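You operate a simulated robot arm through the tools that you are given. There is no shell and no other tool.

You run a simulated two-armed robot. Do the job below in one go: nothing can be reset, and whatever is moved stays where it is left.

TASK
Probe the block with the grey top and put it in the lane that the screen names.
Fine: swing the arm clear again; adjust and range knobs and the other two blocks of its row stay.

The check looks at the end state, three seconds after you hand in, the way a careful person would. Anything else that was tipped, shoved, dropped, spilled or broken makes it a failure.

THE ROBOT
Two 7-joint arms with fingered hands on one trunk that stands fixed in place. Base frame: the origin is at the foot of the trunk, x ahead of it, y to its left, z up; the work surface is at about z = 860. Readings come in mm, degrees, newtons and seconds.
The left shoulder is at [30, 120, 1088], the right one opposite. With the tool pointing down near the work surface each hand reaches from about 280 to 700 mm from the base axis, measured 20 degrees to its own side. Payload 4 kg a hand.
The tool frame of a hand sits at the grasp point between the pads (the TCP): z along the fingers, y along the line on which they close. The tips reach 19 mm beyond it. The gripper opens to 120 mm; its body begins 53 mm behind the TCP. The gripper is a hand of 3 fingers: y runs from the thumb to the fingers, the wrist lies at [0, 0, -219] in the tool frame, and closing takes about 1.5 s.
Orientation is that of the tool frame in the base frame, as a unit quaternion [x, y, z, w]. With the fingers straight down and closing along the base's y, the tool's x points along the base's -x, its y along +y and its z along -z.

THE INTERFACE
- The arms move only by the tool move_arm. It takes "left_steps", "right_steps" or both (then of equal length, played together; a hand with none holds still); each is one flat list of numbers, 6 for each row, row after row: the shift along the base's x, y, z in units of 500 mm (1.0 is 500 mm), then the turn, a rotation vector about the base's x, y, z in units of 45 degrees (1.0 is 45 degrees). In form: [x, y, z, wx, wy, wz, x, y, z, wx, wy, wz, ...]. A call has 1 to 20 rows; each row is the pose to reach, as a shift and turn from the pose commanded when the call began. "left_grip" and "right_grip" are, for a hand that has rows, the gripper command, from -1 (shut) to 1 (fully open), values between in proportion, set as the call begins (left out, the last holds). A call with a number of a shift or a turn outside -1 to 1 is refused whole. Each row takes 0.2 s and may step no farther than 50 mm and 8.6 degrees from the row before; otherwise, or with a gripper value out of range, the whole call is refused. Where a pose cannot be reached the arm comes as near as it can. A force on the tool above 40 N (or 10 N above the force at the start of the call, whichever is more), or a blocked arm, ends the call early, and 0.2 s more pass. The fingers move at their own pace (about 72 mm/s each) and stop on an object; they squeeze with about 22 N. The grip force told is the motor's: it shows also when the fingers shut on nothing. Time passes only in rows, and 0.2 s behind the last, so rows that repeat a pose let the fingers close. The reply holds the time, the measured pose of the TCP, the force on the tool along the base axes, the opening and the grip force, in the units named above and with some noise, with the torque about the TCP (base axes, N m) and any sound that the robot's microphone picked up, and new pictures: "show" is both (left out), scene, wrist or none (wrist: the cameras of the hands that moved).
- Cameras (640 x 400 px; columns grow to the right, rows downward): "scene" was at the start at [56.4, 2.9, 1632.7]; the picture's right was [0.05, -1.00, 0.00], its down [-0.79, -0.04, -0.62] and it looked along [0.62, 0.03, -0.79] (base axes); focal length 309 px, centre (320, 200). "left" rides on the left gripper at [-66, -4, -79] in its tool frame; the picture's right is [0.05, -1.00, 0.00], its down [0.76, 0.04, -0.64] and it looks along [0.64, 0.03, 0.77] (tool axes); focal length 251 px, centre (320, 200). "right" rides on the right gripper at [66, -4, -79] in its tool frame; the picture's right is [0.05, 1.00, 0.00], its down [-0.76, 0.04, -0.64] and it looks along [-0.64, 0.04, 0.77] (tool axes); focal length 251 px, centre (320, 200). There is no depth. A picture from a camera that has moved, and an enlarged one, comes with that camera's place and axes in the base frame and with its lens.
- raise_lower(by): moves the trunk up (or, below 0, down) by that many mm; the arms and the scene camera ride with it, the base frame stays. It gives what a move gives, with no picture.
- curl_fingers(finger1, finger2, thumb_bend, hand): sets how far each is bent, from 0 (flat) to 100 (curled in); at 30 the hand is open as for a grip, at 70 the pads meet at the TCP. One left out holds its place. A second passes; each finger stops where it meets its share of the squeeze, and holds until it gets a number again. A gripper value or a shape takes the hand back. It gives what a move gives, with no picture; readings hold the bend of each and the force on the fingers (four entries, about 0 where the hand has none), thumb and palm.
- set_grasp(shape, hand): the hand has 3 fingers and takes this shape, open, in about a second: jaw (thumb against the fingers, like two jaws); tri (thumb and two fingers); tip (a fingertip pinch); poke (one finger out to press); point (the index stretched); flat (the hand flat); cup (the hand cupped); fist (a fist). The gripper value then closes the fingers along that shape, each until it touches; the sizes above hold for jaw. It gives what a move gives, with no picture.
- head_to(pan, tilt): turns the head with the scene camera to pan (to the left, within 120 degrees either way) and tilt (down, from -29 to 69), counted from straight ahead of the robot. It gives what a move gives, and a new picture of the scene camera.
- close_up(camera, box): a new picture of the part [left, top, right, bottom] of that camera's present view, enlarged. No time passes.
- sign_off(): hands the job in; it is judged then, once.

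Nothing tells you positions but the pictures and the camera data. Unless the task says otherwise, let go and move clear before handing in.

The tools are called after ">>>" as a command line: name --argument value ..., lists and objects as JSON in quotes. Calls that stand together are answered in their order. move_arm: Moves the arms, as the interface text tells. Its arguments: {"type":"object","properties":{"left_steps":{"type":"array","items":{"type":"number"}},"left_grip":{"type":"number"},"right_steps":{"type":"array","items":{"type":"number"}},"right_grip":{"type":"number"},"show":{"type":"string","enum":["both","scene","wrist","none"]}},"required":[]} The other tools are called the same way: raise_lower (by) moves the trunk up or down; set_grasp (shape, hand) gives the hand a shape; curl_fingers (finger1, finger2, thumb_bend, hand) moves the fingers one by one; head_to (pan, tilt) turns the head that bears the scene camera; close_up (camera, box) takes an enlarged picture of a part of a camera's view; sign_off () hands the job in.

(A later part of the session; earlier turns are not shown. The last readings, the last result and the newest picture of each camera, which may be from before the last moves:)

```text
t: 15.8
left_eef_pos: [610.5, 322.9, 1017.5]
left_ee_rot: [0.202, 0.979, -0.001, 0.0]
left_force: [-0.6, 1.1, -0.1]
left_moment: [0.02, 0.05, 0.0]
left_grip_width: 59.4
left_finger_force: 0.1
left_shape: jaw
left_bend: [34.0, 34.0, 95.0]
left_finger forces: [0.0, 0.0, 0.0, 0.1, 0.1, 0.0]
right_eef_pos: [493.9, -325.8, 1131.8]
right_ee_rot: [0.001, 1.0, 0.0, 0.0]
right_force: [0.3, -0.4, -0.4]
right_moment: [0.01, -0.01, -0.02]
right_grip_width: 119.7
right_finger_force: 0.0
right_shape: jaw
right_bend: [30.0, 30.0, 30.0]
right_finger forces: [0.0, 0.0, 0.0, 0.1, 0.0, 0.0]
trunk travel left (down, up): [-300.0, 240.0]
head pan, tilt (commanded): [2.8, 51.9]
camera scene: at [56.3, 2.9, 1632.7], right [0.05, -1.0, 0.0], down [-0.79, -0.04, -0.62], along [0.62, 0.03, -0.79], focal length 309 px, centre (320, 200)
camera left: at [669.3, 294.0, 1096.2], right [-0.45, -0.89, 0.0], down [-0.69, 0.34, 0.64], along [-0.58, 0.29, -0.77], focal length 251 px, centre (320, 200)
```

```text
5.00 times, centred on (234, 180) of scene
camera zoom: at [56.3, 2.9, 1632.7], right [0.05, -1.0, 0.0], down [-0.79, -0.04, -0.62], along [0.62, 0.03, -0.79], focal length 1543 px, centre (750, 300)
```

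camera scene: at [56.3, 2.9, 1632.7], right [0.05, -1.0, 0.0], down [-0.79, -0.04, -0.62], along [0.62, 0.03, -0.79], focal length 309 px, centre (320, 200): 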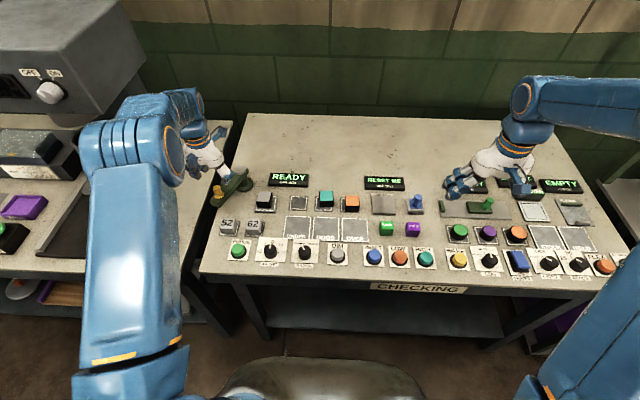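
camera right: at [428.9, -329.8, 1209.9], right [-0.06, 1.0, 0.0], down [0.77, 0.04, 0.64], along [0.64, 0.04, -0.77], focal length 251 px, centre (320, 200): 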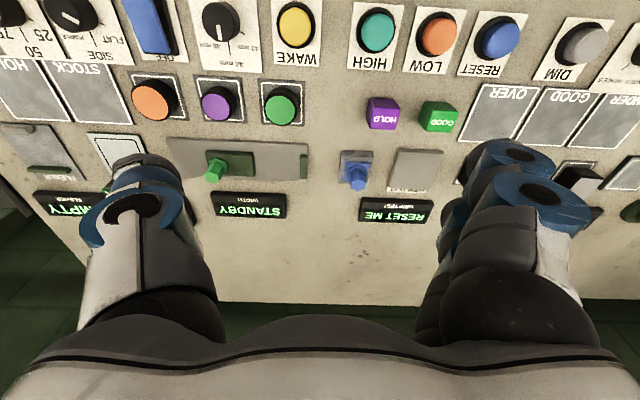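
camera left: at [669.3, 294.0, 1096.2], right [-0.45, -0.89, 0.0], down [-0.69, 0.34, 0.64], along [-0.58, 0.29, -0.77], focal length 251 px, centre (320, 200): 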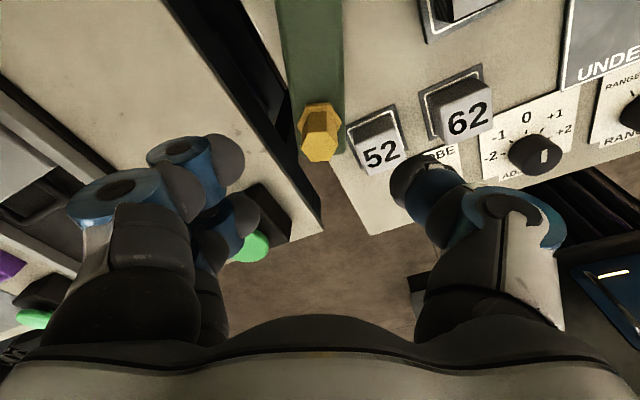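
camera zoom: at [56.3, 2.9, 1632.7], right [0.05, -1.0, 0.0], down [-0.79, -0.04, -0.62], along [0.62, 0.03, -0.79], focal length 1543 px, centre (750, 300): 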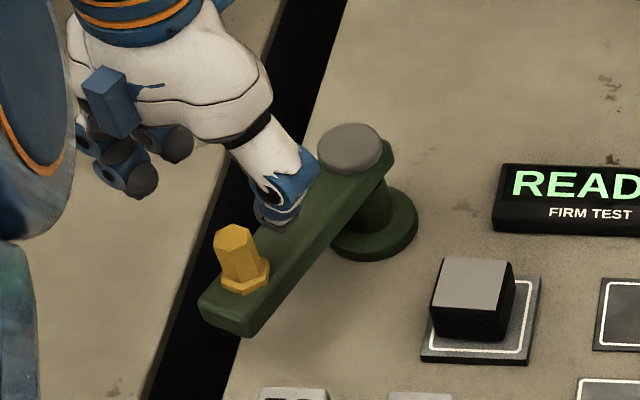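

The jaws are centred over the knob to within about 1.5 mm. I'll lower them around it, keeping the tips above the green arm.

>>> move_arm --left_steps '[-0.003, 0, -0.025, 0, 0, 0, -0.003, 0, -0.05, 0, 0, 0, -0.003, 0, -0.075, 0, 0, 0, -0.003, 0, -0.1, 0, 0, 0, -0.003, 0, -0.12, 0, 0, 0, -0.003, 0, -0.12, 0, 0, 0]' --show "wrist"

>>> close_up --camera "scene" --box '[170, 140, 298, 220]'

>>> close_up --camera "left" --box '[200, 80, 440, 280]'

```text
t: 17.2
left_eef_pos: [609.3, 323.0, 958.0]
left_ee_rot: [0.203, 0.979, 0.0, 0.001]
left_force: [0.0, 0.0, 0.8]
left_moment: [0.0, -0.01, -0.02]
left_grip_width: 59.5
left_finger_force: 0.1
left_shape: jaw
left_bend: [34.0, 34.0, 95.0]
left_finger forces: [0.1, 0.1, 0.1, 0.0, 0.0, 0.0]
right_eef_pos: [493.5, -324.2, 1131.2]
right_ee_rot: [0.0, 1.0, 0.0, -0.001]
right_force: [0.1, -0.1, -0.2]
right_moment: [-0.03, -0.02, 0.0]
right_grip_width: 119.9
right_finger_force: 0.0
right_shape: jaw
right_bend: [30.0, 30.0, 30.0]
right_finger forces: [0.0, 0.0, 0.0, 0.0, 0.0, 0.1]
trunk travel left (down, up): [-300.0, 240.0]
head pan, tilt (commanded): [2.8, 51.9]
camera left: at [668.0, 293.9, 1036.7], right [-0.45, -0.89, 0.0], down [-0.68, 0.34, 0.64], along [-0.58, 0.29, -0.77], focal length 251 px, centre (320, 200)
```

left: 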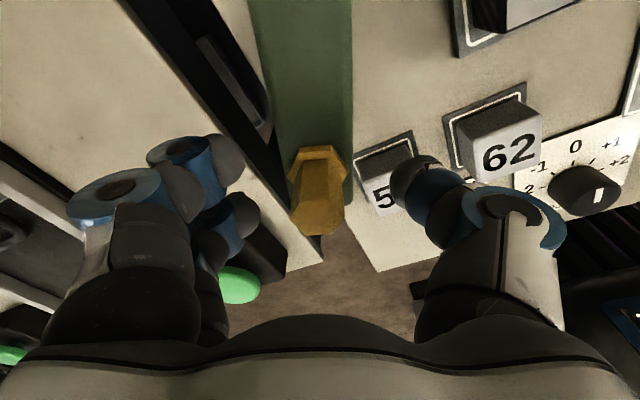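

```text
5.00 times, centred on (234, 180) of scene
camera zoom: at [56.4, 2.8, 1632.7], right [0.05, -1.0, 0.0], down [-0.79, -0.04, -0.62], along [0.62, 0.03, -0.79], focal length 1543 px, centre (750, 300)
```

zoom: 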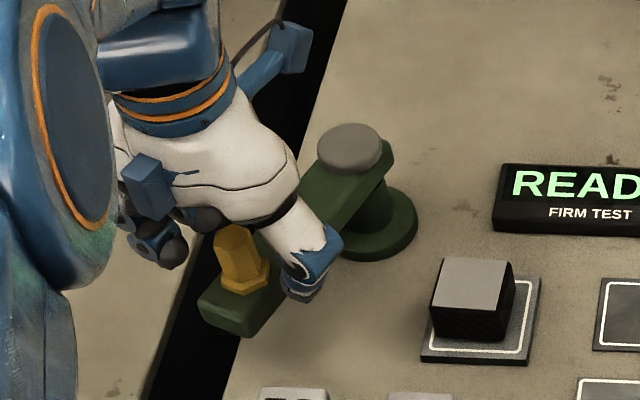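

```text
2.00 times, centred on (320, 180) of left
camera zoom: at [668.0, 293.9, 1036.7], right [-0.45, -0.89, 0.0], down [-0.68, 0.34, 0.64], along [-0.58, 0.29, -0.77], focal length 503 px, centre (320, 240)
```

zoom: 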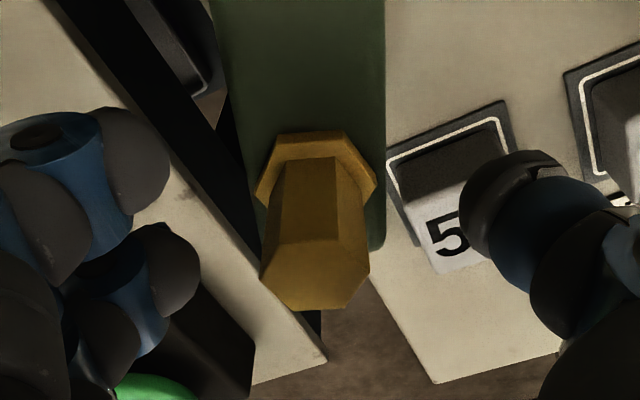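

The knob sits centrally between the fingers. I'll narrow the cage to about 30 mm and start the swing along its arc with a short test stretch.

>>> move_arm --left_steps '[0, 0, 0, 0, 0, 0, 0, 0, 0, 0, 0, 0, 0, 0, 0, 0, 0, 0, -0.0041, -0.0105, 0, 0, 0, 0.0556, -0.0077, -0.0211, 0, 0, 0, 0.1111, -0.0107, -0.032, 0, 0, 0, 0.1667, -0.0131, -0.043, 0, 0, 0, 0.2222, -0.015, -0.054, 0, 0, 0, 0.2778]' --left_grip -0.5 --show "wrist"

>>> close_up --camera "scene" --box '[170, 140, 298, 220]'

>>> close_up --camera "left" --box '[200, 80, 440, 280]'

```text
t: 19.0
left_eef_pos: [602.2, 297.6, 956.9]
left_ee_rot: [0.095, 0.995, 0.0, 0.0]
left_force: [0.3, 1.0, -0.1]
left_moment: [-0.02, -0.01, 0.0]
left_grip_width: 30.4
left_finger_force: 0.2
left_shape: jaw
left_bend: [44.0, 43.0, 92.0]
left_finger forces: [0.0, 0.5, 0.0, 0.0, 0.0, 0.1]
right_eef_pos: [493.8, -325.2, 1132.1]
right_ee_rot: [0.0, 1.0, 0.0, 0.0]
right_force: [0.1, -1.0, 0.3]
right_moment: [-0.01, 0.0, -0.03]
right_grip_width: 119.7
right_finger_force: 0.0
right_shape: jaw
right_bend: [30.0, 30.0, 30.0]
right_finger forces: [0.0, 0.0, 0.1, 0.1, 0.0, 0.0]
trunk travel left (down, up): [-300.0, 240.0]
head pan, tilt (commanded): [2.8, 51.9]
camera left: at [665.6, 281.2, 1036.3], right [-0.24, -0.97, 0.0], down [-0.74, 0.19, 0.64], along [-0.62, 0.16, -0.77], focal length 251 px, centre (320, 200)
```

left: 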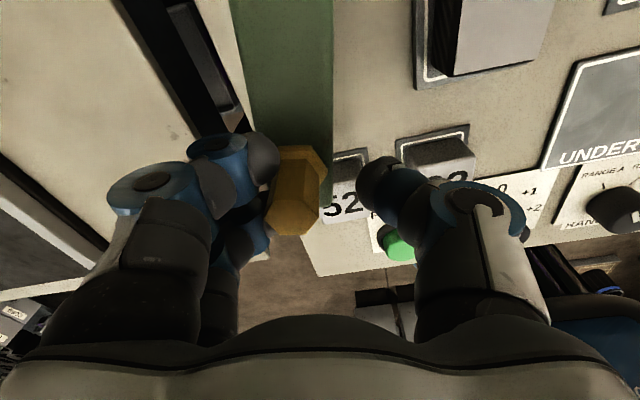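

```text
5.00 times, centred on (234, 180) of scene
camera zoom: at [56.5, 2.6, 1632.6], right [0.05, -1.0, 0.0], down [-0.79, -0.04, -0.62], along [0.62, 0.03, -0.79], focal length 1543 px, centre (750, 300)
```

zoom: 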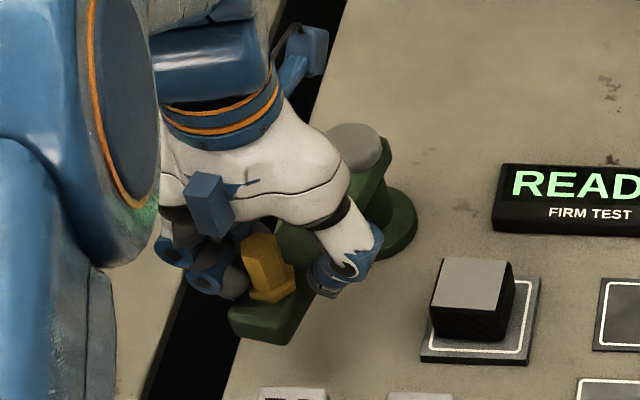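

```text
2.00 times, centred on (320, 180) of left
camera zoom: at [665.6, 281.2, 1036.3], right [-0.24, -0.97, 0.0], down [-0.74, 0.19, 0.64], along [-0.62, 0.16, -0.77], focal length 503 px, centre (320, 240)
```

zoom: 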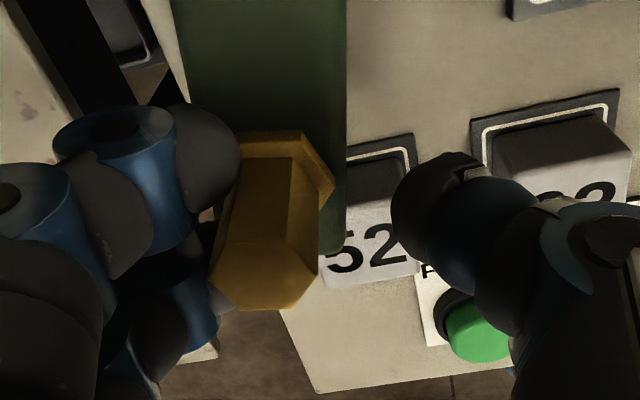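

The arm swings freely with the trailing fingers pushing the knob. I'll continue along the arc.

>>> move_arm --left_steps '[-0.0012, -0.0112, 0, 0, 0, 0.0556, -0.0018, -0.0224, 0, 0, 0, 0.1111, -0.002, -0.0336, 0, 0, 0, 0.1667, -0.0014, -0.045, 0, 0, 0, 0.2222, -0.0004, -0.0562, 0, 0, 0, 0.2778, 0.0012, -0.0672, 0, 0, 0, 0.3333, 0.0036, -0.0782, 0, 0, 0, 0.3889, 0.0064, -0.0892, 0, 0, 0, 0.4444, 0.0098, -0.1, 0, 0, 0, 0.5, 0.0136, -0.1104, 0, 0, 0, 0.5556, 0.0182, -0.1208, 0, 0, 0, 0.6111, 0.0232, -0.1308, 0, 0, 0, 0.6667]' --show "both"

>>> close_up --camera "scene" --box '[190, 150, 318, 230]'

>>> close_up --camera "left" --box '[200, 80, 440, 280]'

```text
t: 21.6
left_eef_pos: [614.0, 232.0, 957.8]
left_ee_rot: [-0.167, 0.986, 0.0, -0.001]
left_force: [-0.6, 0.3, 0.0]
left_moment: [0.01, -0.03, 0.0]
left_grip_width: 30.3
left_finger_force: 0.0
left_shape: jaw
left_bend: [44.0, 43.0, 92.0]
left_finger forces: [0.4, 0.2, 0.0, 0.0, 0.1, 0.1]
right_eef_pos: [493.7, -324.5, 1131.3]
right_ee_rot: [0.0, 1.0, -0.001, 0.0]
right_force: [-0.4, 0.3, 0.0]
right_moment: [0.05, 0.01, -0.03]
right_grip_width: 119.9
right_finger_force: 0.1
right_shape: jaw
right_bend: [30.0, 30.0, 30.0]
right_finger forces: [0.0, 0.1, 0.0, 0.0, 0.0, 0.0]
trunk travel left (down, up): [-300.0, 240.0]
head pan, tilt (commanded): [2.8, 51.9]
camera scene: at [56.6, 2.8, 1632.6], right [0.05, -1.0, 0.0], down [-0.79, -0.04, -0.62], along [0.62, 0.03, -0.79], focal length 309 px, centre (320, 200)
camera left: at [676.2, 249.4, 1036.0], right [0.28, -0.96, 0.0], down [-0.74, -0.21, 0.64], along [-0.62, -0.18, -0.76], focal length 251 px, centre (320, 200)
```

scene: 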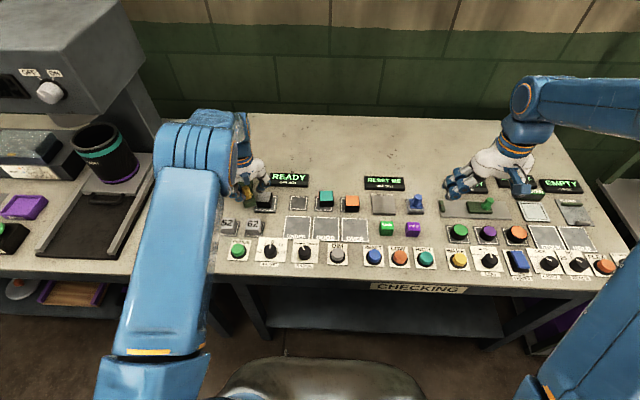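
left: 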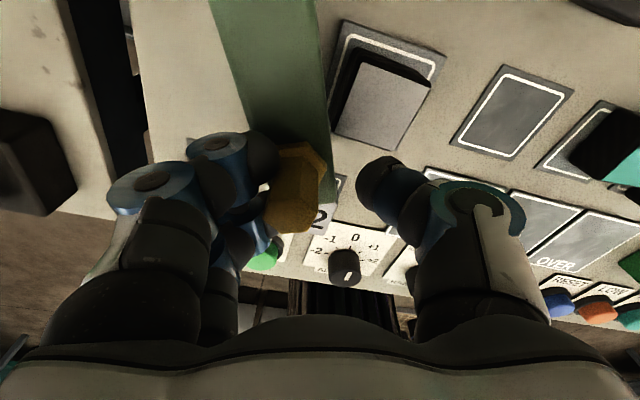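

```text
5.00 times, centred on (254, 190) of scene
camera zoom: at [56.6, 2.8, 1632.6], right [0.05, -1.0, 0.0], down [-0.79, -0.04, -0.62], along [0.62, 0.03, -0.79], focal length 1543 px, centre (650, 250)
```

zoom: 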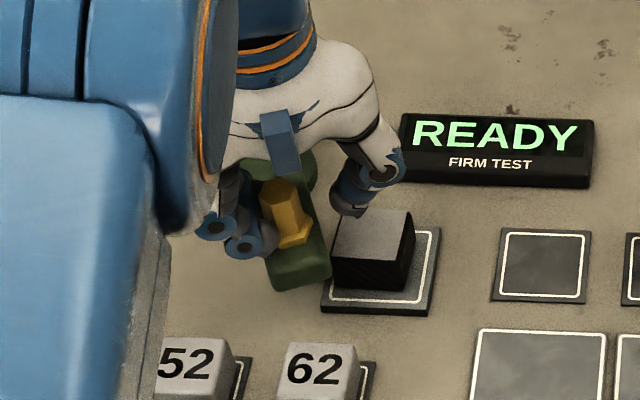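

```text
2.00 times, centred on (320, 180) of left
camera zoom: at [676.2, 249.4, 1036.0], right [0.28, -0.96, 0.0], down [-0.74, -0.21, 0.64], along [-0.62, -0.18, -0.76], focal length 503 px, centre (320, 240)
```

zoom: 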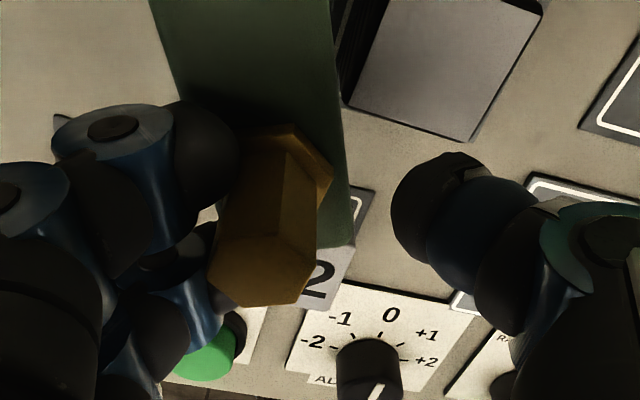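

The arm is at about 203°, lagging the hand by about 5°. I'll push on towards the plate and stop just short to check.

>>> move_arm --left_steps '[0.0056, -0.0098, 0, 0, 0, 0.0556, 0.0116, -0.0192, 0, 0, 0, 0.1111, 0.0182, -0.0284, 0, 0, 0, 0.1667, 0.0252, -0.0372, 0, 0, 0, 0.2222, 0.0326, -0.0456, 0, 0, 0, 0.2778, 0.0404, -0.0538, 0, 0, 0, 0.3333, 0.0488, -0.0614, 0, 0, 0, 0.3889, 0.0488, -0.0614, 0, 0, 0, 0.3889]' --show "wrist"

>>> close_up --camera "scene" --box '[190, 150, 318, 230]'

>>> close_up --camera "left" --box '[200, 80, 440, 280]'

```text
t: 23.4
left_eef_pos: [636.3, 201.5, 958.4]
left_ee_rot: [-0.315, 0.949, 0.0, 0.0]
left_force: [-0.8, 0.0, 0.2]
left_moment: [0.0, 0.02, -0.01]
left_grip_width: 30.4
left_finger_force: 0.0
left_shape: jaw
left_bend: [44.0, 44.0, 92.0]
left_finger forces: [0.0, 0.1, 0.0, 0.0, 0.0, 0.1]
right_eef_pos: [493.7, -325.0, 1131.7]
right_ee_rot: [0.0, 1.0, 0.0, 0.0]
right_force: [-0.8, 0.4, 0.3]
right_moment: [-0.02, 0.0, -0.01]
right_grip_width: 120.0
right_finger_force: 0.1
right_shape: jaw
right_bend: [30.0, 30.0, 30.0]
right_finger forces: [0.0, 0.0, 0.0, 0.1, 0.0, 0.0]
trunk travel left (down, up): [-300.0, 240.0]
head pan, tilt (commanded): [2.8, 51.9]
camera left: at [691.7, 237.5, 1036.8], right [0.55, -0.83, 0.0], down [-0.64, -0.42, 0.64], along [-0.54, -0.36, -0.77], focal length 251 px, centre (320, 200)
```

left: 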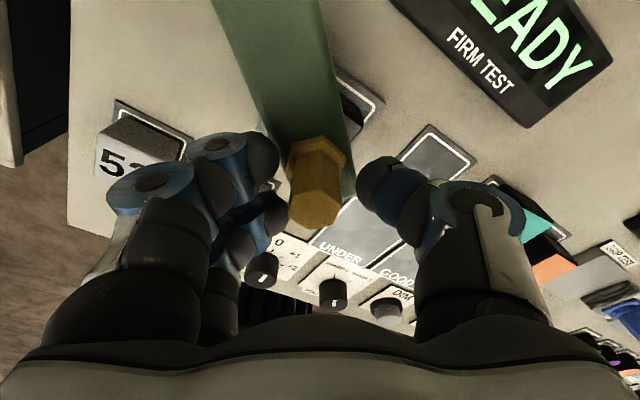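

```text
5.00 times, centred on (254, 190) of scene
camera zoom: at [56.4, 2.9, 1632.7], right [0.05, -1.0, 0.0], down [-0.79, -0.04, -0.62], along [0.62, 0.03, -0.79], focal length 1543 px, centre (650, 250)
```

zoom: 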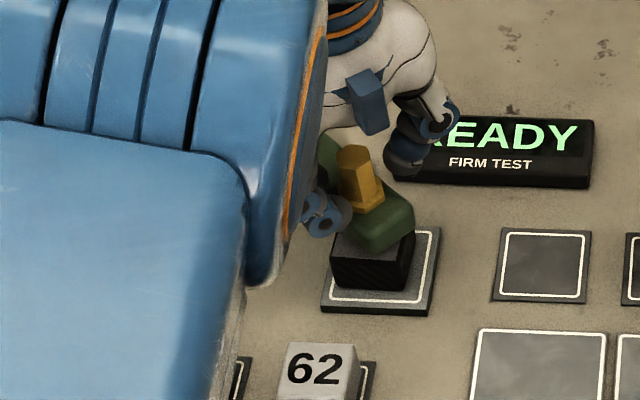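

```text
2.00 times, centred on (320, 180) of left
camera zoom: at [691.7, 237.5, 1036.8], right [0.55, -0.83, 0.0], down [-0.64, -0.42, 0.64], along [-0.54, -0.36, -0.77], focal length 503 px, centre (320, 240)
```

zoom: 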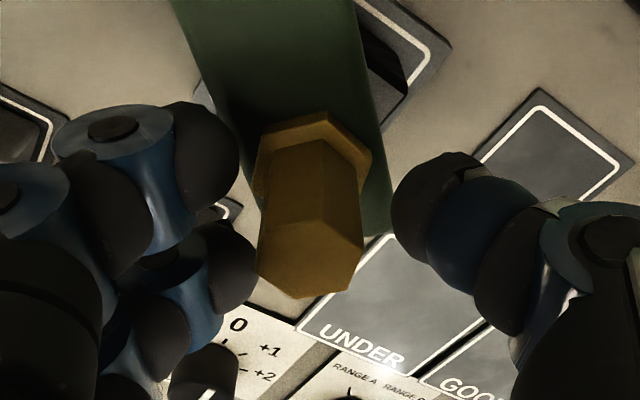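

The knob is now at (637, 203), lined up over the block and plate, and nothing is pressing on it. I'll lift the hand straight off the knob.

>>> move_arm --left_steps '[0, 0.002, 0.03, 0, 0, 0, 0, 0.002, 0.06, 0, 0, 0, 0, 0.002, 0.1, 0, 0, 0, 0, 0.002, 0.16, 0, 0, 0, 0, 0.002, 0.2, 0, 0, 0, 0, 0.002, 0.2, 0, 0, 0]' --show "wrist"

>>> close_up --camera "scene" --box '[190, 150, 318, 230]'

```text
t: 24.8
left_eef_pos: [635.4, 201.1, 1056.7]
left_ee_rot: [-0.313, 0.95, -0.001, -0.001]
left_force: [-0.1, -0.1, 0.1]
left_moment: [-0.04, 0.03, -0.03]
left_grip_width: 30.1
left_finger_force: 0.1
left_shape: jaw
left_bend: [44.0, 44.0, 92.0]
left_finger forces: [0.0, 0.0, 0.1, 0.0, 0.1, 0.0]
right_eef_pos: [494.7, -324.9, 1132.1]
right_ee_rot: [0.0, 1.0, 0.0, 0.0]
right_force: [0.7, -0.2, -1.0]
right_moment: [-0.01, 0.02, 0.01]
right_grip_width: 120.0
right_finger_force: 0.1
right_shape: jaw
right_bend: [30.0, 30.0, 30.0]
right_finger forces: [0.0, 0.1, 0.0, 0.0, 0.1, 0.0]
trunk travel left (down, up): [-300.0, 240.0]
head pan, tilt (commanded): [2.8, 51.9]
camera left: at [690.4, 238.4, 1136.0], right [0.55, -0.83, 0.0], down [-0.64, -0.42, 0.64], along [-0.54, -0.35, -0.76], focal length 251 px, centre (320, 200)
```

left: 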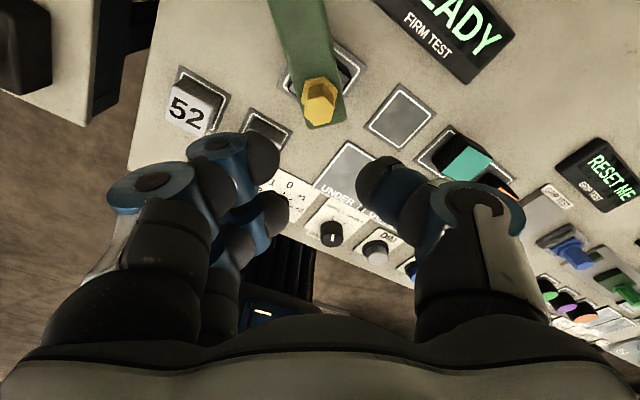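

```text
5.00 times, centred on (254, 190) of scene
camera zoom: at [56.7, 2.9, 1632.6], right [0.05, -1.0, 0.0], down [-0.79, -0.04, -0.62], along [0.62, 0.03, -0.79], focal length 1543 px, centre (650, 250)
```

zoom: 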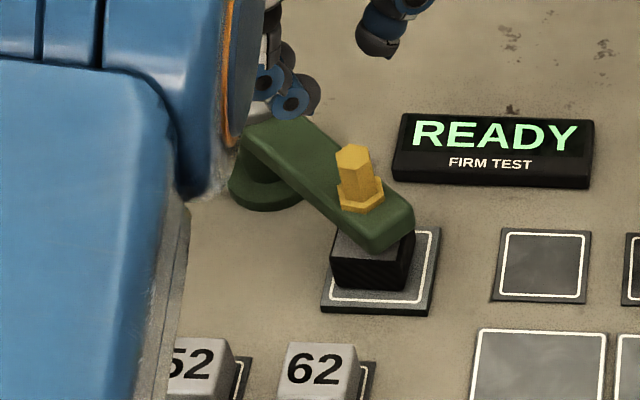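

The test arm is over the block. Next I'll bring the closed fingers above the PROBE button at about (460, 249).

>>> move_arm --left_steps '[-0.05, 0.012, 0, 0, 0, 0, -0.12, 0.03, 0, 0, 0, -0.1, -0.19, 0.05, 0, 0, 0, -0.25, -0.26, 0.07, -0.03, 0, 0, -0.4, -0.32, 0.085, -0.07, 0, 0, -0.55, -0.351, 0.094, -0.11, 0, 0, -0.7, -0.351, 0.094, -0.11, 0, 0, -0.82, -0.351, 0.094, -0.11, 0, 0, -0.82]' --left_grip -1 --show "both"

>>> close_up --camera "left" --box '[200, 50, 440, 250]'

>>> close_up --camera "scene" --box '[190, 180, 350, 280]'

```text
t: 26.6
left_eef_pos: [461.1, 248.0, 1004.3]
left_ee_rot: [0.004, 1.0, 0.001, 0.0]
left_force: [0.5, 0.1, -0.3]
left_moment: [0.0, 0.0, -0.02]
left_grip_width: 0.4
left_finger_force: 23.0
left_shape: jaw
left_bend: [74.0, 74.0, 42.0]
left_finger forces: [0.0, 0.1, 0.0, 0.0, 0.1, 0.0]
right_eef_pos: [494.2, -325.9, 1131.6]
right_ee_rot: [0.0, 1.0, 0.001, 0.0]
right_force: [0.9, 0.2, 0.5]
right_moment: [-0.05, -0.02, 0.0]
right_grip_width: 119.7
right_finger_force: 0.1
right_shape: jaw
right_bend: [30.0, 30.0, 30.0]
right_finger forces: [0.0, 0.0, 0.1, 0.0, 0.0, 0.0]
trunk travel left (down, up): [-300.0, 240.0]
head pan, tilt (commanded): [2.8, 51.9]
camera scene: at [56.5, 2.9, 1632.7], right [0.05, -1.0, 0.0], down [-0.79, -0.04, -0.62], along [0.62, 0.03, -0.79], focal length 309 px, centre (320, 200)
camera left: at [527.7, 244.6, 1083.3], right [-0.06, -1.0, 0.0], down [-0.76, 0.05, 0.64], along [-0.64, 0.04, -0.77], focal length 251 px, centre (320, 200)
```

scene: 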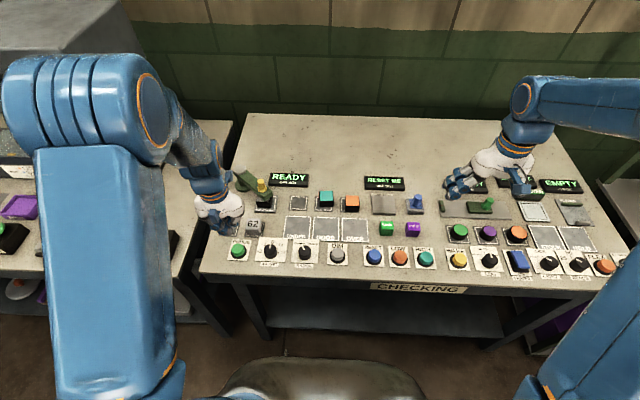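
left: 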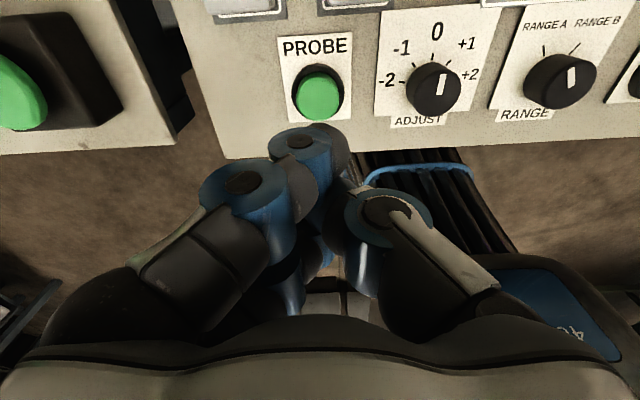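

```text
2.00 times, centred on (320, 150) of left
camera zoom: at [527.7, 244.6, 1083.3], right [-0.06, -1.0, 0.0], down [-0.76, 0.05, 0.64], along [-0.64, 0.04, -0.77], focal length 503 px, centre (320, 300)
```

zoom: 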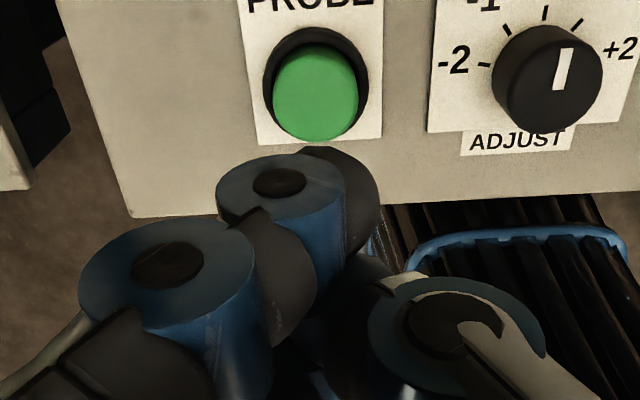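

```text
4.00 times, centred on (270, 230) of scene
camera zoom: at [56.5, 2.9, 1632.7], right [0.05, -1.0, 0.0], down [-0.79, -0.04, -0.62], along [0.62, 0.03, -0.79], focal length 1235 px, centre (520, 80)
```

zoom: 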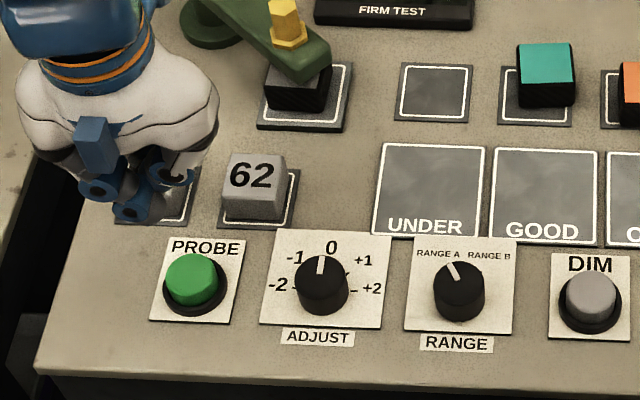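

The button centre measures (462, 249.5), with its top at about z 884. I'll come down to just above it.

>>> move_arm --left_steps '[0.002, 0.003, -0.04, 0, 0, 0, 0.002, 0.003, -0.08, 0, 0, 0, 0.002, 0.003, -0.12, 0, 0, 0, 0.002, 0.003, -0.16, 0, 0, 0, 0.002, 0.003, -0.18, 0, 0, 0, 0.002, 0.003, -0.18, 0, 0, 0]' --show "wrist"

>>> close_up --camera "scene" --box '[190, 180, 318, 260]'

```text
t: 28.0
left_eef_pos: [462.1, 251.1, 913.8]
left_ee_rot: [0.003, 1.0, 0.001, 0.0]
left_force: [0.5, 0.6, -0.5]
left_moment: [-0.05, 0.0, 0.03]
left_grip_width: 0.0
left_finger_force: 21.7
left_shape: jaw
left_bend: [74.0, 74.0, 42.0]
left_finger forces: [0.0, 0.0, 0.0, 0.0, 0.0, 0.1]
right_eef_pos: [492.8, -324.7, 1131.4]
right_ee_rot: [-0.001, 1.0, 0.0, 0.0]
right_force: [-0.3, 1.1, -0.2]
right_moment: [0.0, 0.02, 0.01]
right_grip_width: 119.7
right_finger_force: 0.2
right_shape: jaw
right_bend: [30.0, 30.0, 30.0]
right_finger forces: [0.0, 0.0, 0.0, 0.0, 0.0, 0.1]
trunk travel left (down, up): [-300.0, 240.0]
head pan, tilt (commanded): [2.8, 51.9]
camera left: at [528.6, 247.0, 991.6], right [-0.06, -1.0, 0.0], down [-0.76, 0.05, 0.64], along [-0.64, 0.04, -0.77], focal length 251 px, centre (320, 200)
```

left: 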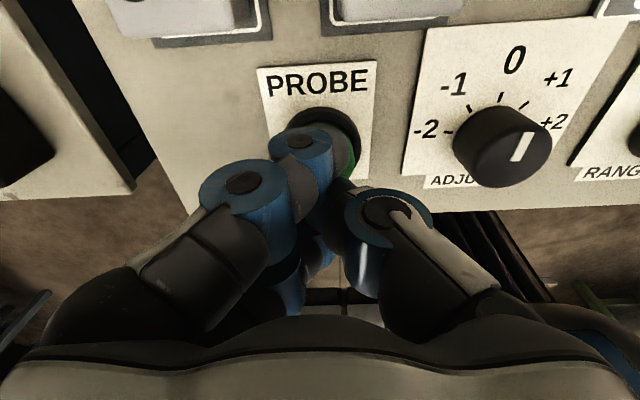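

```text
5.00 times, centred on (254, 220) of scene
camera zoom: at [56.5, 2.9, 1632.7], right [0.05, -1.0, 0.0], down [-0.79, -0.04, -0.62], along [0.62, 0.03, -0.79], focal length 1543 px, centre (650, 100)
```

zoom: 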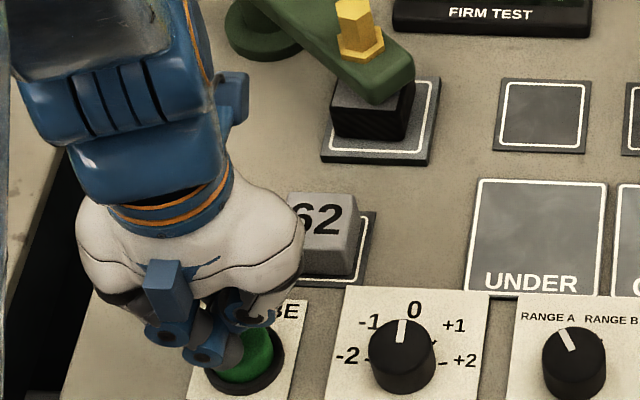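

The fingertips are just above the button. I'll press in small steps and watch the force.

>>> move_arm --left_steps '[0, -0.002, -0.008, 0, 0, 0, 0, -0.002, -0.014, 0, 0, 0, 0, -0.002, -0.02, 0, 0, 0, 0, -0.002, -0.025, 0, 0, 0, 0, -0.002, -0.03, 0, 0, 0]' --show "scene"

>>> close_up --camera "scene" --box '[190, 160, 318, 240]'

```text
t: 29.2
left_eef_pos: [463.0, 249.9, 898.8]
left_ee_rot: [0.004, 1.0, 0.0, 0.002]
left_force: [0.1, 0.9, 12.6]
left_moment: [-0.02, 0.02, 0.02]
left_grip_width: 0.0
left_finger_force: 22.3
left_shape: jaw
left_bend: [74.0, 74.0, 43.0]
left_finger forces: [5.2, 5.6, 0.1, 0.0, 10.2, 0.0]
right_eef_pos: [493.4, -326.3, 1132.9]
right_ee_rot: [0.0, 1.0, 0.0, -0.001]
right_force: [0.2, 0.1, -0.1]
right_moment: [0.0, 0.01, 0.01]
right_grip_width: 120.0
right_finger_force: 0.1
right_shape: jaw
right_bend: [30.0, 30.0, 30.0]
right_finger forces: [0.0, 0.1, 0.0, 0.0, 0.0, 0.0]
trunk travel left (down, up): [-300.0, 240.0]
head pan, tilt (commanded): [2.8, 51.9]
heard: click
camera scene: at [54.9, 2.2, 1632.9], right [0.05, -1.0, 0.0], down [-0.79, -0.04, -0.62], along [0.62, 0.03, -0.79], focal length 309 px, centre (320, 200)
```

scene: 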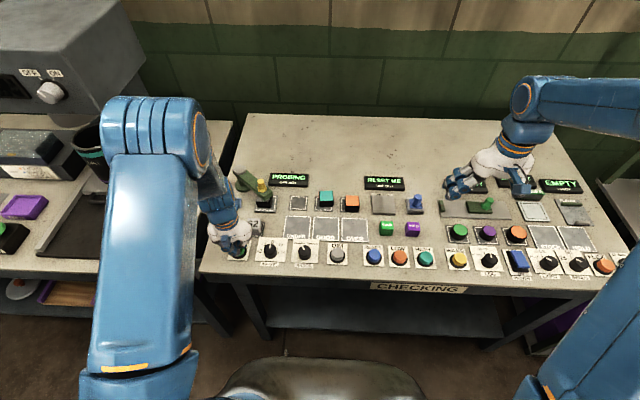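

```text
5.00 times, centred on (254, 200) of scene
camera zoom: at [54.9, 2.2, 1632.9], right [0.05, -1.0, 0.0], down [-0.79, -0.04, -0.62], along [0.62, 0.03, -0.79], focal length 1543 px, centre (650, 200)
```

zoom: 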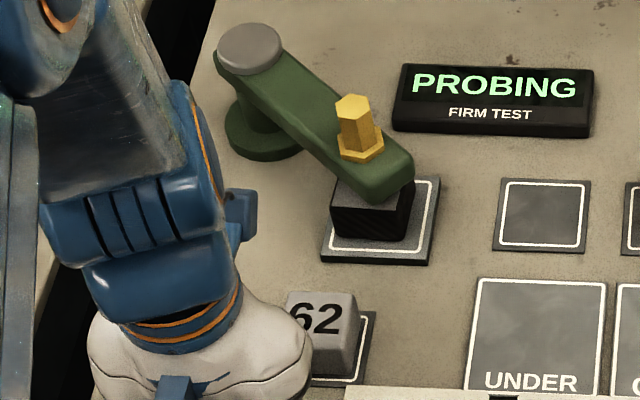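

The button clicked and the screen reads PROBING. I'll lift off the button and give the test time to finish.

>>> move_arm --left_steps '[0, 0, 0.02, 0, 0, 0, 0, 0, 0.05, 0, 0, 0, 0, 0, 0.09, 0, 0, 0, 0, 0, 0.13, 0, 0, 0, 0, 0, 0.17, 0, 0, 0, 0, 0, 0.21, 0, 0, 0, 0, 0, 0.21, 0, 0, 0]' --show "none"

>>> close_up --camera "scene" --box '[190, 160, 318, 240]'

```text
t: 30.8
left_eef_pos: [462.2, 250.4, 1004.1]
left_ee_rot: [0.003, 1.0, 0.0, -0.001]
left_force: [0.4, -0.3, 0.9]
left_moment: [0.02, 0.03, 0.03]
left_grip_width: 0.0
left_finger_force: 21.5
left_shape: jaw
left_bend: [74.0, 74.0, 43.0]
left_finger forces: [0.0, 0.0, 0.0, 0.0, 0.2, 0.0]
right_eef_pos: [493.8, -324.7, 1132.1]
right_ee_rot: [-0.001, 1.0, 0.0, 0.0]
right_force: [0.6, -0.7, 0.3]
right_moment: [-0.02, 0.02, -0.01]
right_grip_width: 119.9
right_finger_force: 0.1
right_shape: jaw
right_bend: [30.0, 30.0, 30.0]
right_finger forces: [0.0, 0.1, 0.0, 0.0, 0.1, 0.0]
trunk travel left (down, up): [-300.0, 240.0]
head pan, tilt (commanded): [2.8, 51.9]
```

```text
5.00 times, centred on (254, 200) of scene
camera zoom: at [56.9, 3.0, 1632.6], right [0.05, -1.0, 0.0], down [-0.79, -0.04, -0.62], along [0.62, 0.03, -0.79], focal length 1543 px, centre (650, 200)
```

zoom: 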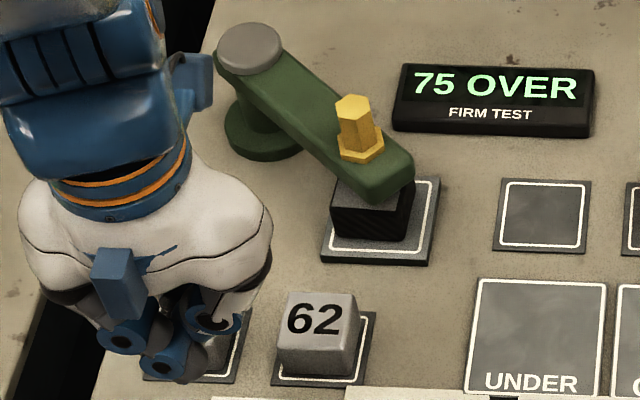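

The screen reads "75 OVER", so the block goes in the OVER lane. First I'll swing the arm clear, so I'm moving back above the knob with the fingers opened.

>>> move_arm --left_steps '[0.03, -0.008, 0.04, 0, 0, 0.1, 0.09, -0.025, 0.07, 0, 0, 0.25, 0.16, -0.043, 0.07, 0, 0, 0.4, 0.23, -0.062, 0.07, 0, 0, 0.55, 0.3, -0.081, 0.07, 0, 0, 0.7, 0.349, -0.094, 0.07, 0, 0, 0.83, 0.349, -0.094, 0.05, 0, 0, 0.83, 0.349, -0.094, 0.05, 0, 0, 0.83]' --left_grip 0.0 --show "both"

>>> close_up --camera "left" --box '[200, 50, 440, 250]'

>>> close_up --camera "scene" --box '[190, 150, 318, 230]'

```text
t: 32.6
left_eef_pos: [638.5, 200.5, 1027.9]
left_ee_rot: [-0.318, 0.948, 0.0, -0.001]
left_force: [-0.1, -0.1, -0.8]
left_moment: [0.05, -0.03, -0.01]
left_grip_width: 59.8
left_finger_force: 0.2
left_shape: jaw
left_bend: [34.0, 34.0, 95.0]
left_finger forces: [0.0, 0.0, 0.0, 0.1, 0.1, 0.0]
right_eef_pos: [493.7, -324.7, 1131.6]
right_ee_rot: [0.0, 1.0, 0.0, 0.0]
right_force: [0.1, 0.3, -0.5]
right_moment: [-0.04, 0.02, 0.02]
right_grip_width: 119.9
right_finger_force: 0.0
right_shape: jaw
right_bend: [30.0, 30.0, 30.0]
right_finger forces: [0.1, 0.0, 0.0, 0.0, 0.0, 0.1]
trunk travel left (down, up): [-300.0, 240.0]
head pan, tilt (commanded): [2.8, 51.9]
camera scene: at [56.7, 2.8, 1632.7], right [0.05, -1.0, 0.0], down [-0.79, -0.04, -0.62], along [0.62, 0.03, -0.79], focal length 309 px, centre (320, 200)
camera left: at [692.4, 239.6, 1106.2], right [0.56, -0.83, 0.0], down [-0.63, -0.43, 0.64], along [-0.53, -0.36, -0.76], focal length 251 px, centre (320, 200)
```

scene: 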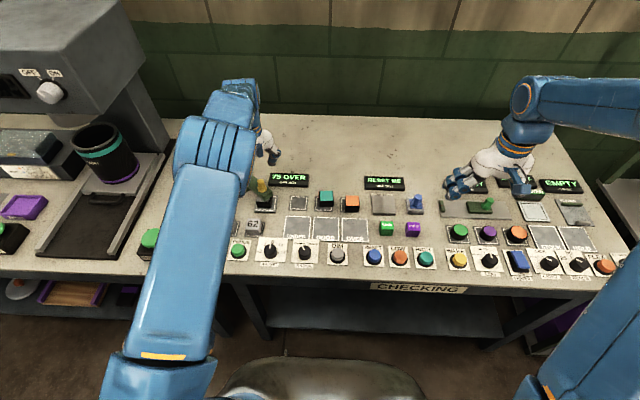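
left: 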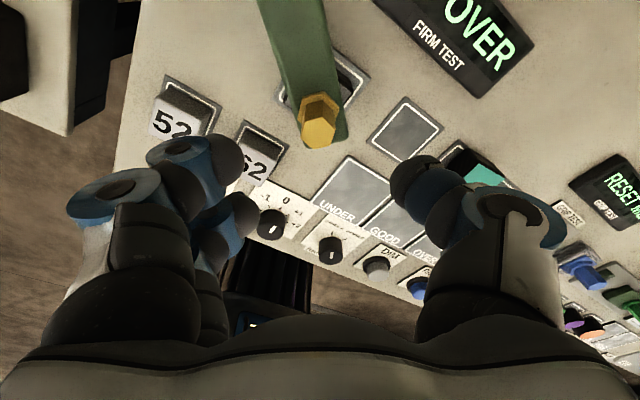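

```text
2.00 times, centred on (320, 150) of left
camera zoom: at [692.4, 239.6, 1106.2], right [0.56, -0.83, 0.0], down [-0.63, -0.43, 0.64], along [-0.53, -0.36, -0.76], focal length 503 px, centre (320, 300)
```

zoom: 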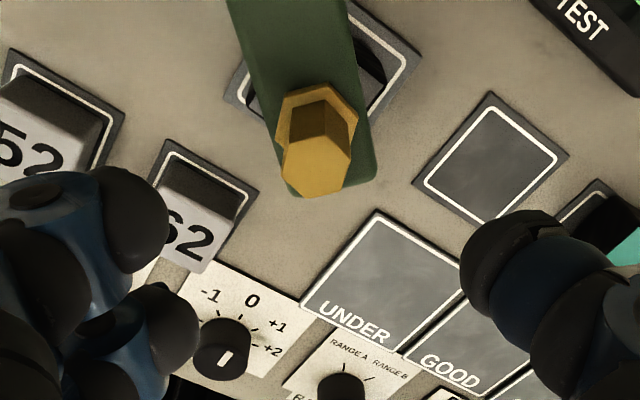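

```text
5.00 times, centred on (254, 190) of scene
camera zoom: at [56.7, 2.8, 1632.7], right [0.05, -1.0, 0.0], down [-0.79, -0.04, -0.62], along [0.62, 0.03, -0.79], focal length 1543 px, centre (650, 250)
```

zoom: 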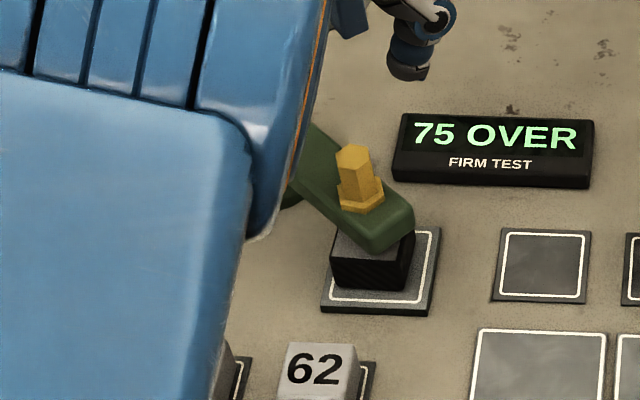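

The reading still says 75 OVER. The jaws are centred over the knob, so I'll lower them around it.

>>> move_arm --left_steps '[0, 0.002, -0.03, 0, 0, 0, 0, 0.002, -0.06, 0, 0, 0, 0, 0.002, -0.09, 0, 0, 0, 0, 0.002, -0.12, 0, 0, 0, 0, 0.002, -0.14, 0, 0, 0, 0, 0.002, -0.14, 0, 0, 0]' --show "wrist"

>>> close_up --camera "left" --box '[200, 80, 440, 280]'

```text
t: 34.0
left_eef_pos: [638.1, 203.1, 958.0]
left_ee_rot: [-0.317, 0.948, 0.0, 0.0]
left_force: [0.1, -0.4, 0.6]
left_moment: [0.01, 0.01, 0.01]
left_grip_width: 59.8
left_finger_force: 0.0
left_shape: jaw
left_bend: [34.0, 34.0, 95.0]
left_finger forces: [0.1, 0.0, 0.0, 0.1, 0.0, 0.0]
right_eef_pos: [494.4, -325.4, 1132.8]
right_ee_rot: [0.0, 1.0, 0.0, 0.0]
right_force: [0.3, -0.3, 0.0]
right_moment: [0.0, -0.02, -0.01]
right_grip_width: 119.8
right_finger_force: 0.0
right_shape: jaw
right_bend: [30.0, 30.0, 30.0]
right_finger forces: [0.0, 0.0, 0.0, 0.0, 0.0, 0.0]
trunk travel left (down, up): [-300.0, 240.0]
head pan, tilt (commanded): [2.8, 51.9]
camera left: at [692.4, 240.1, 1035.6], right [0.56, -0.83, 0.0], down [-0.64, -0.43, 0.64], along [-0.53, -0.36, -0.77], focal length 251 px, centre (320, 200)
```

left: 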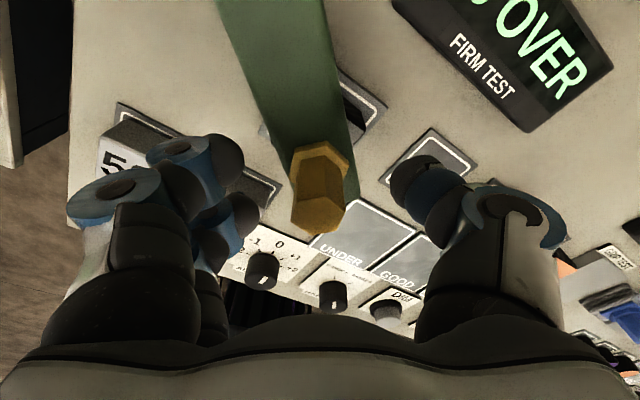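

```text
2.00 times, centred on (320, 180) of left
camera zoom: at [692.4, 240.1, 1035.6], right [0.56, -0.83, 0.0], down [-0.64, -0.43, 0.64], along [-0.53, -0.36, -0.77], focal length 503 px, centre (320, 240)
```

zoom: 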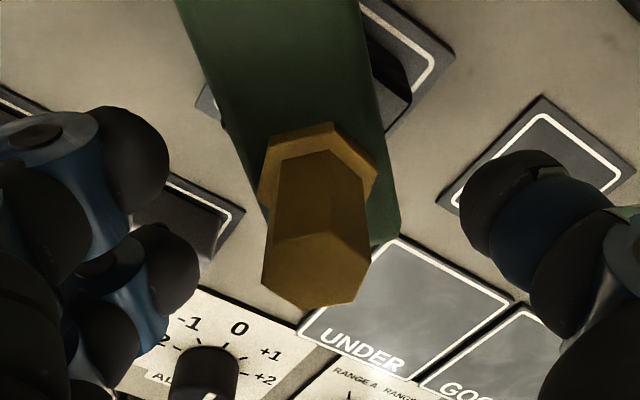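

The knob is centred in the fingers. I'll narrow the cage and swing the arm back away from the plate.

>>> move_arm --left_steps '[0, 0, 0, 0, 0, 0, 0, 0, 0, 0, 0, 0, 0, 0, 0, 0, 0, 0, -0.0082, 0.0076, 0, 0, 0, -0.0556, -0.0159, 0.0156, 0, 0, 0, -0.1111, -0.0232, 0.024, 0, 0, 0, -0.1667, -0.03, 0.0327, 0, 0, 0, -0.2222, -0.0364, 0.0418, 0, 0, 0, -0.2778, -0.0422, 0.0512, 0, 0, 0, -0.3333, -0.0476, 0.061, 0, 0, 0, -0.3889, -0.0525, 0.0708, 0, 0, 0, -0.4444, -0.0568, 0.0811, 0, 0, 0, -0.5, -0.0606, 0.0916, 0, 0, 0, -0.5556, -0.0638, 0.1022, 0, 0, 0, -0.6111, -0.0666, 0.113, 0, 0, 0, -0.6667]' --left_grip -0.5 --show "wrist"

>>> close_up --camera "left" --box '[200, 80, 440, 280]'

>>> close_up --camera "scene" --box '[190, 150, 318, 230]'

```text
t: 37.2
left_eef_pos: [603.5, 258.8, 958.3]
left_ee_rot: [-0.061, 0.998, -0.001, 0.0]
left_force: [0.1, -0.1, -0.2]
left_moment: [0.03, -0.01, 0.01]
left_grip_width: 30.5
left_finger_force: 0.0
left_shape: jaw
left_bend: [44.0, 44.0, 91.0]
left_finger forces: [0.0, 0.0, 0.0, 0.0, 0.5, 0.1]
right_eef_pos: [495.1, -325.4, 1131.7]
right_ee_rot: [-0.001, 1.0, 0.0, -0.001]
right_force: [-0.6, -0.5, -0.6]
right_moment: [-0.02, -0.03, -0.05]
right_grip_width: 119.8
right_finger_force: 0.0
right_shape: jaw
right_bend: [30.0, 30.0, 30.0]
right_finger forces: [0.0, 0.0, 0.1, 0.0, 0.1, 0.0]
trunk travel left (down, up): [-300.0, 240.0]
head pan, tilt (commanded): [2.8, 51.9]
camera left: at [669.2, 263.7, 1036.7], right [0.07, -1.0, 0.0], down [-0.76, -0.05, 0.64], along [-0.64, -0.04, -0.77], focal length 251 px, centre (320, 200)
```

left: 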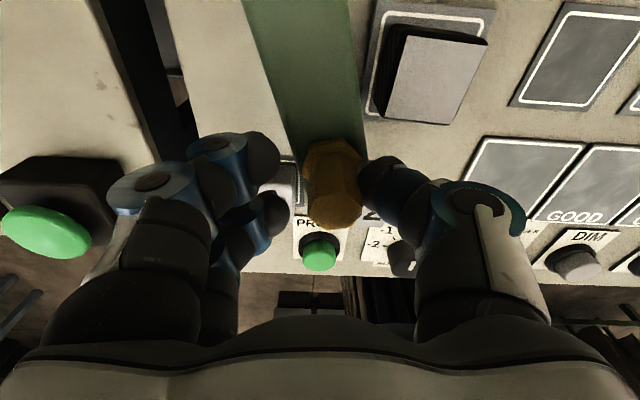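

```text
2.00 times, centred on (320, 180) of left
camera zoom: at [669.2, 263.7, 1036.7], right [0.07, -1.0, 0.0], down [-0.76, -0.05, 0.64], along [-0.64, -0.04, -0.77], focal length 503 px, centre (320, 240)
```

zoom: 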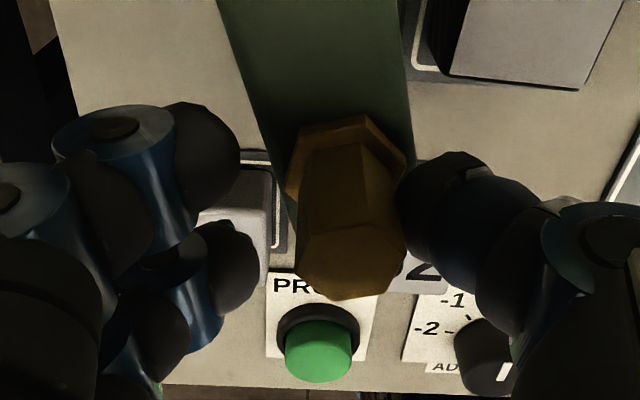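

```text
5.00 times, centred on (254, 190) of scene
camera zoom: at [56.4, 3.0, 1632.7], right [0.05, -1.0, 0.0], down [-0.79, -0.04, -0.62], along [0.62, 0.03, -0.79], focal length 1543 px, centre (650, 250)
```

zoom: 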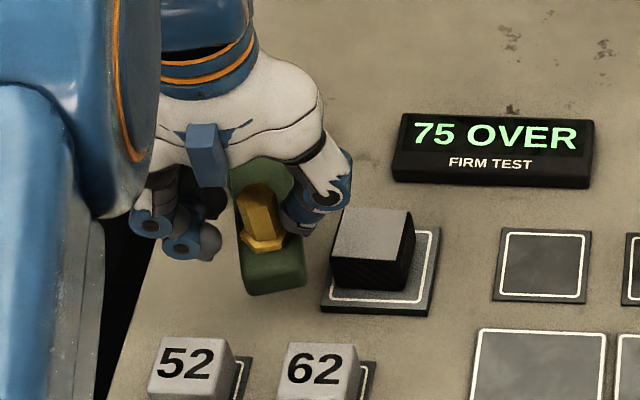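

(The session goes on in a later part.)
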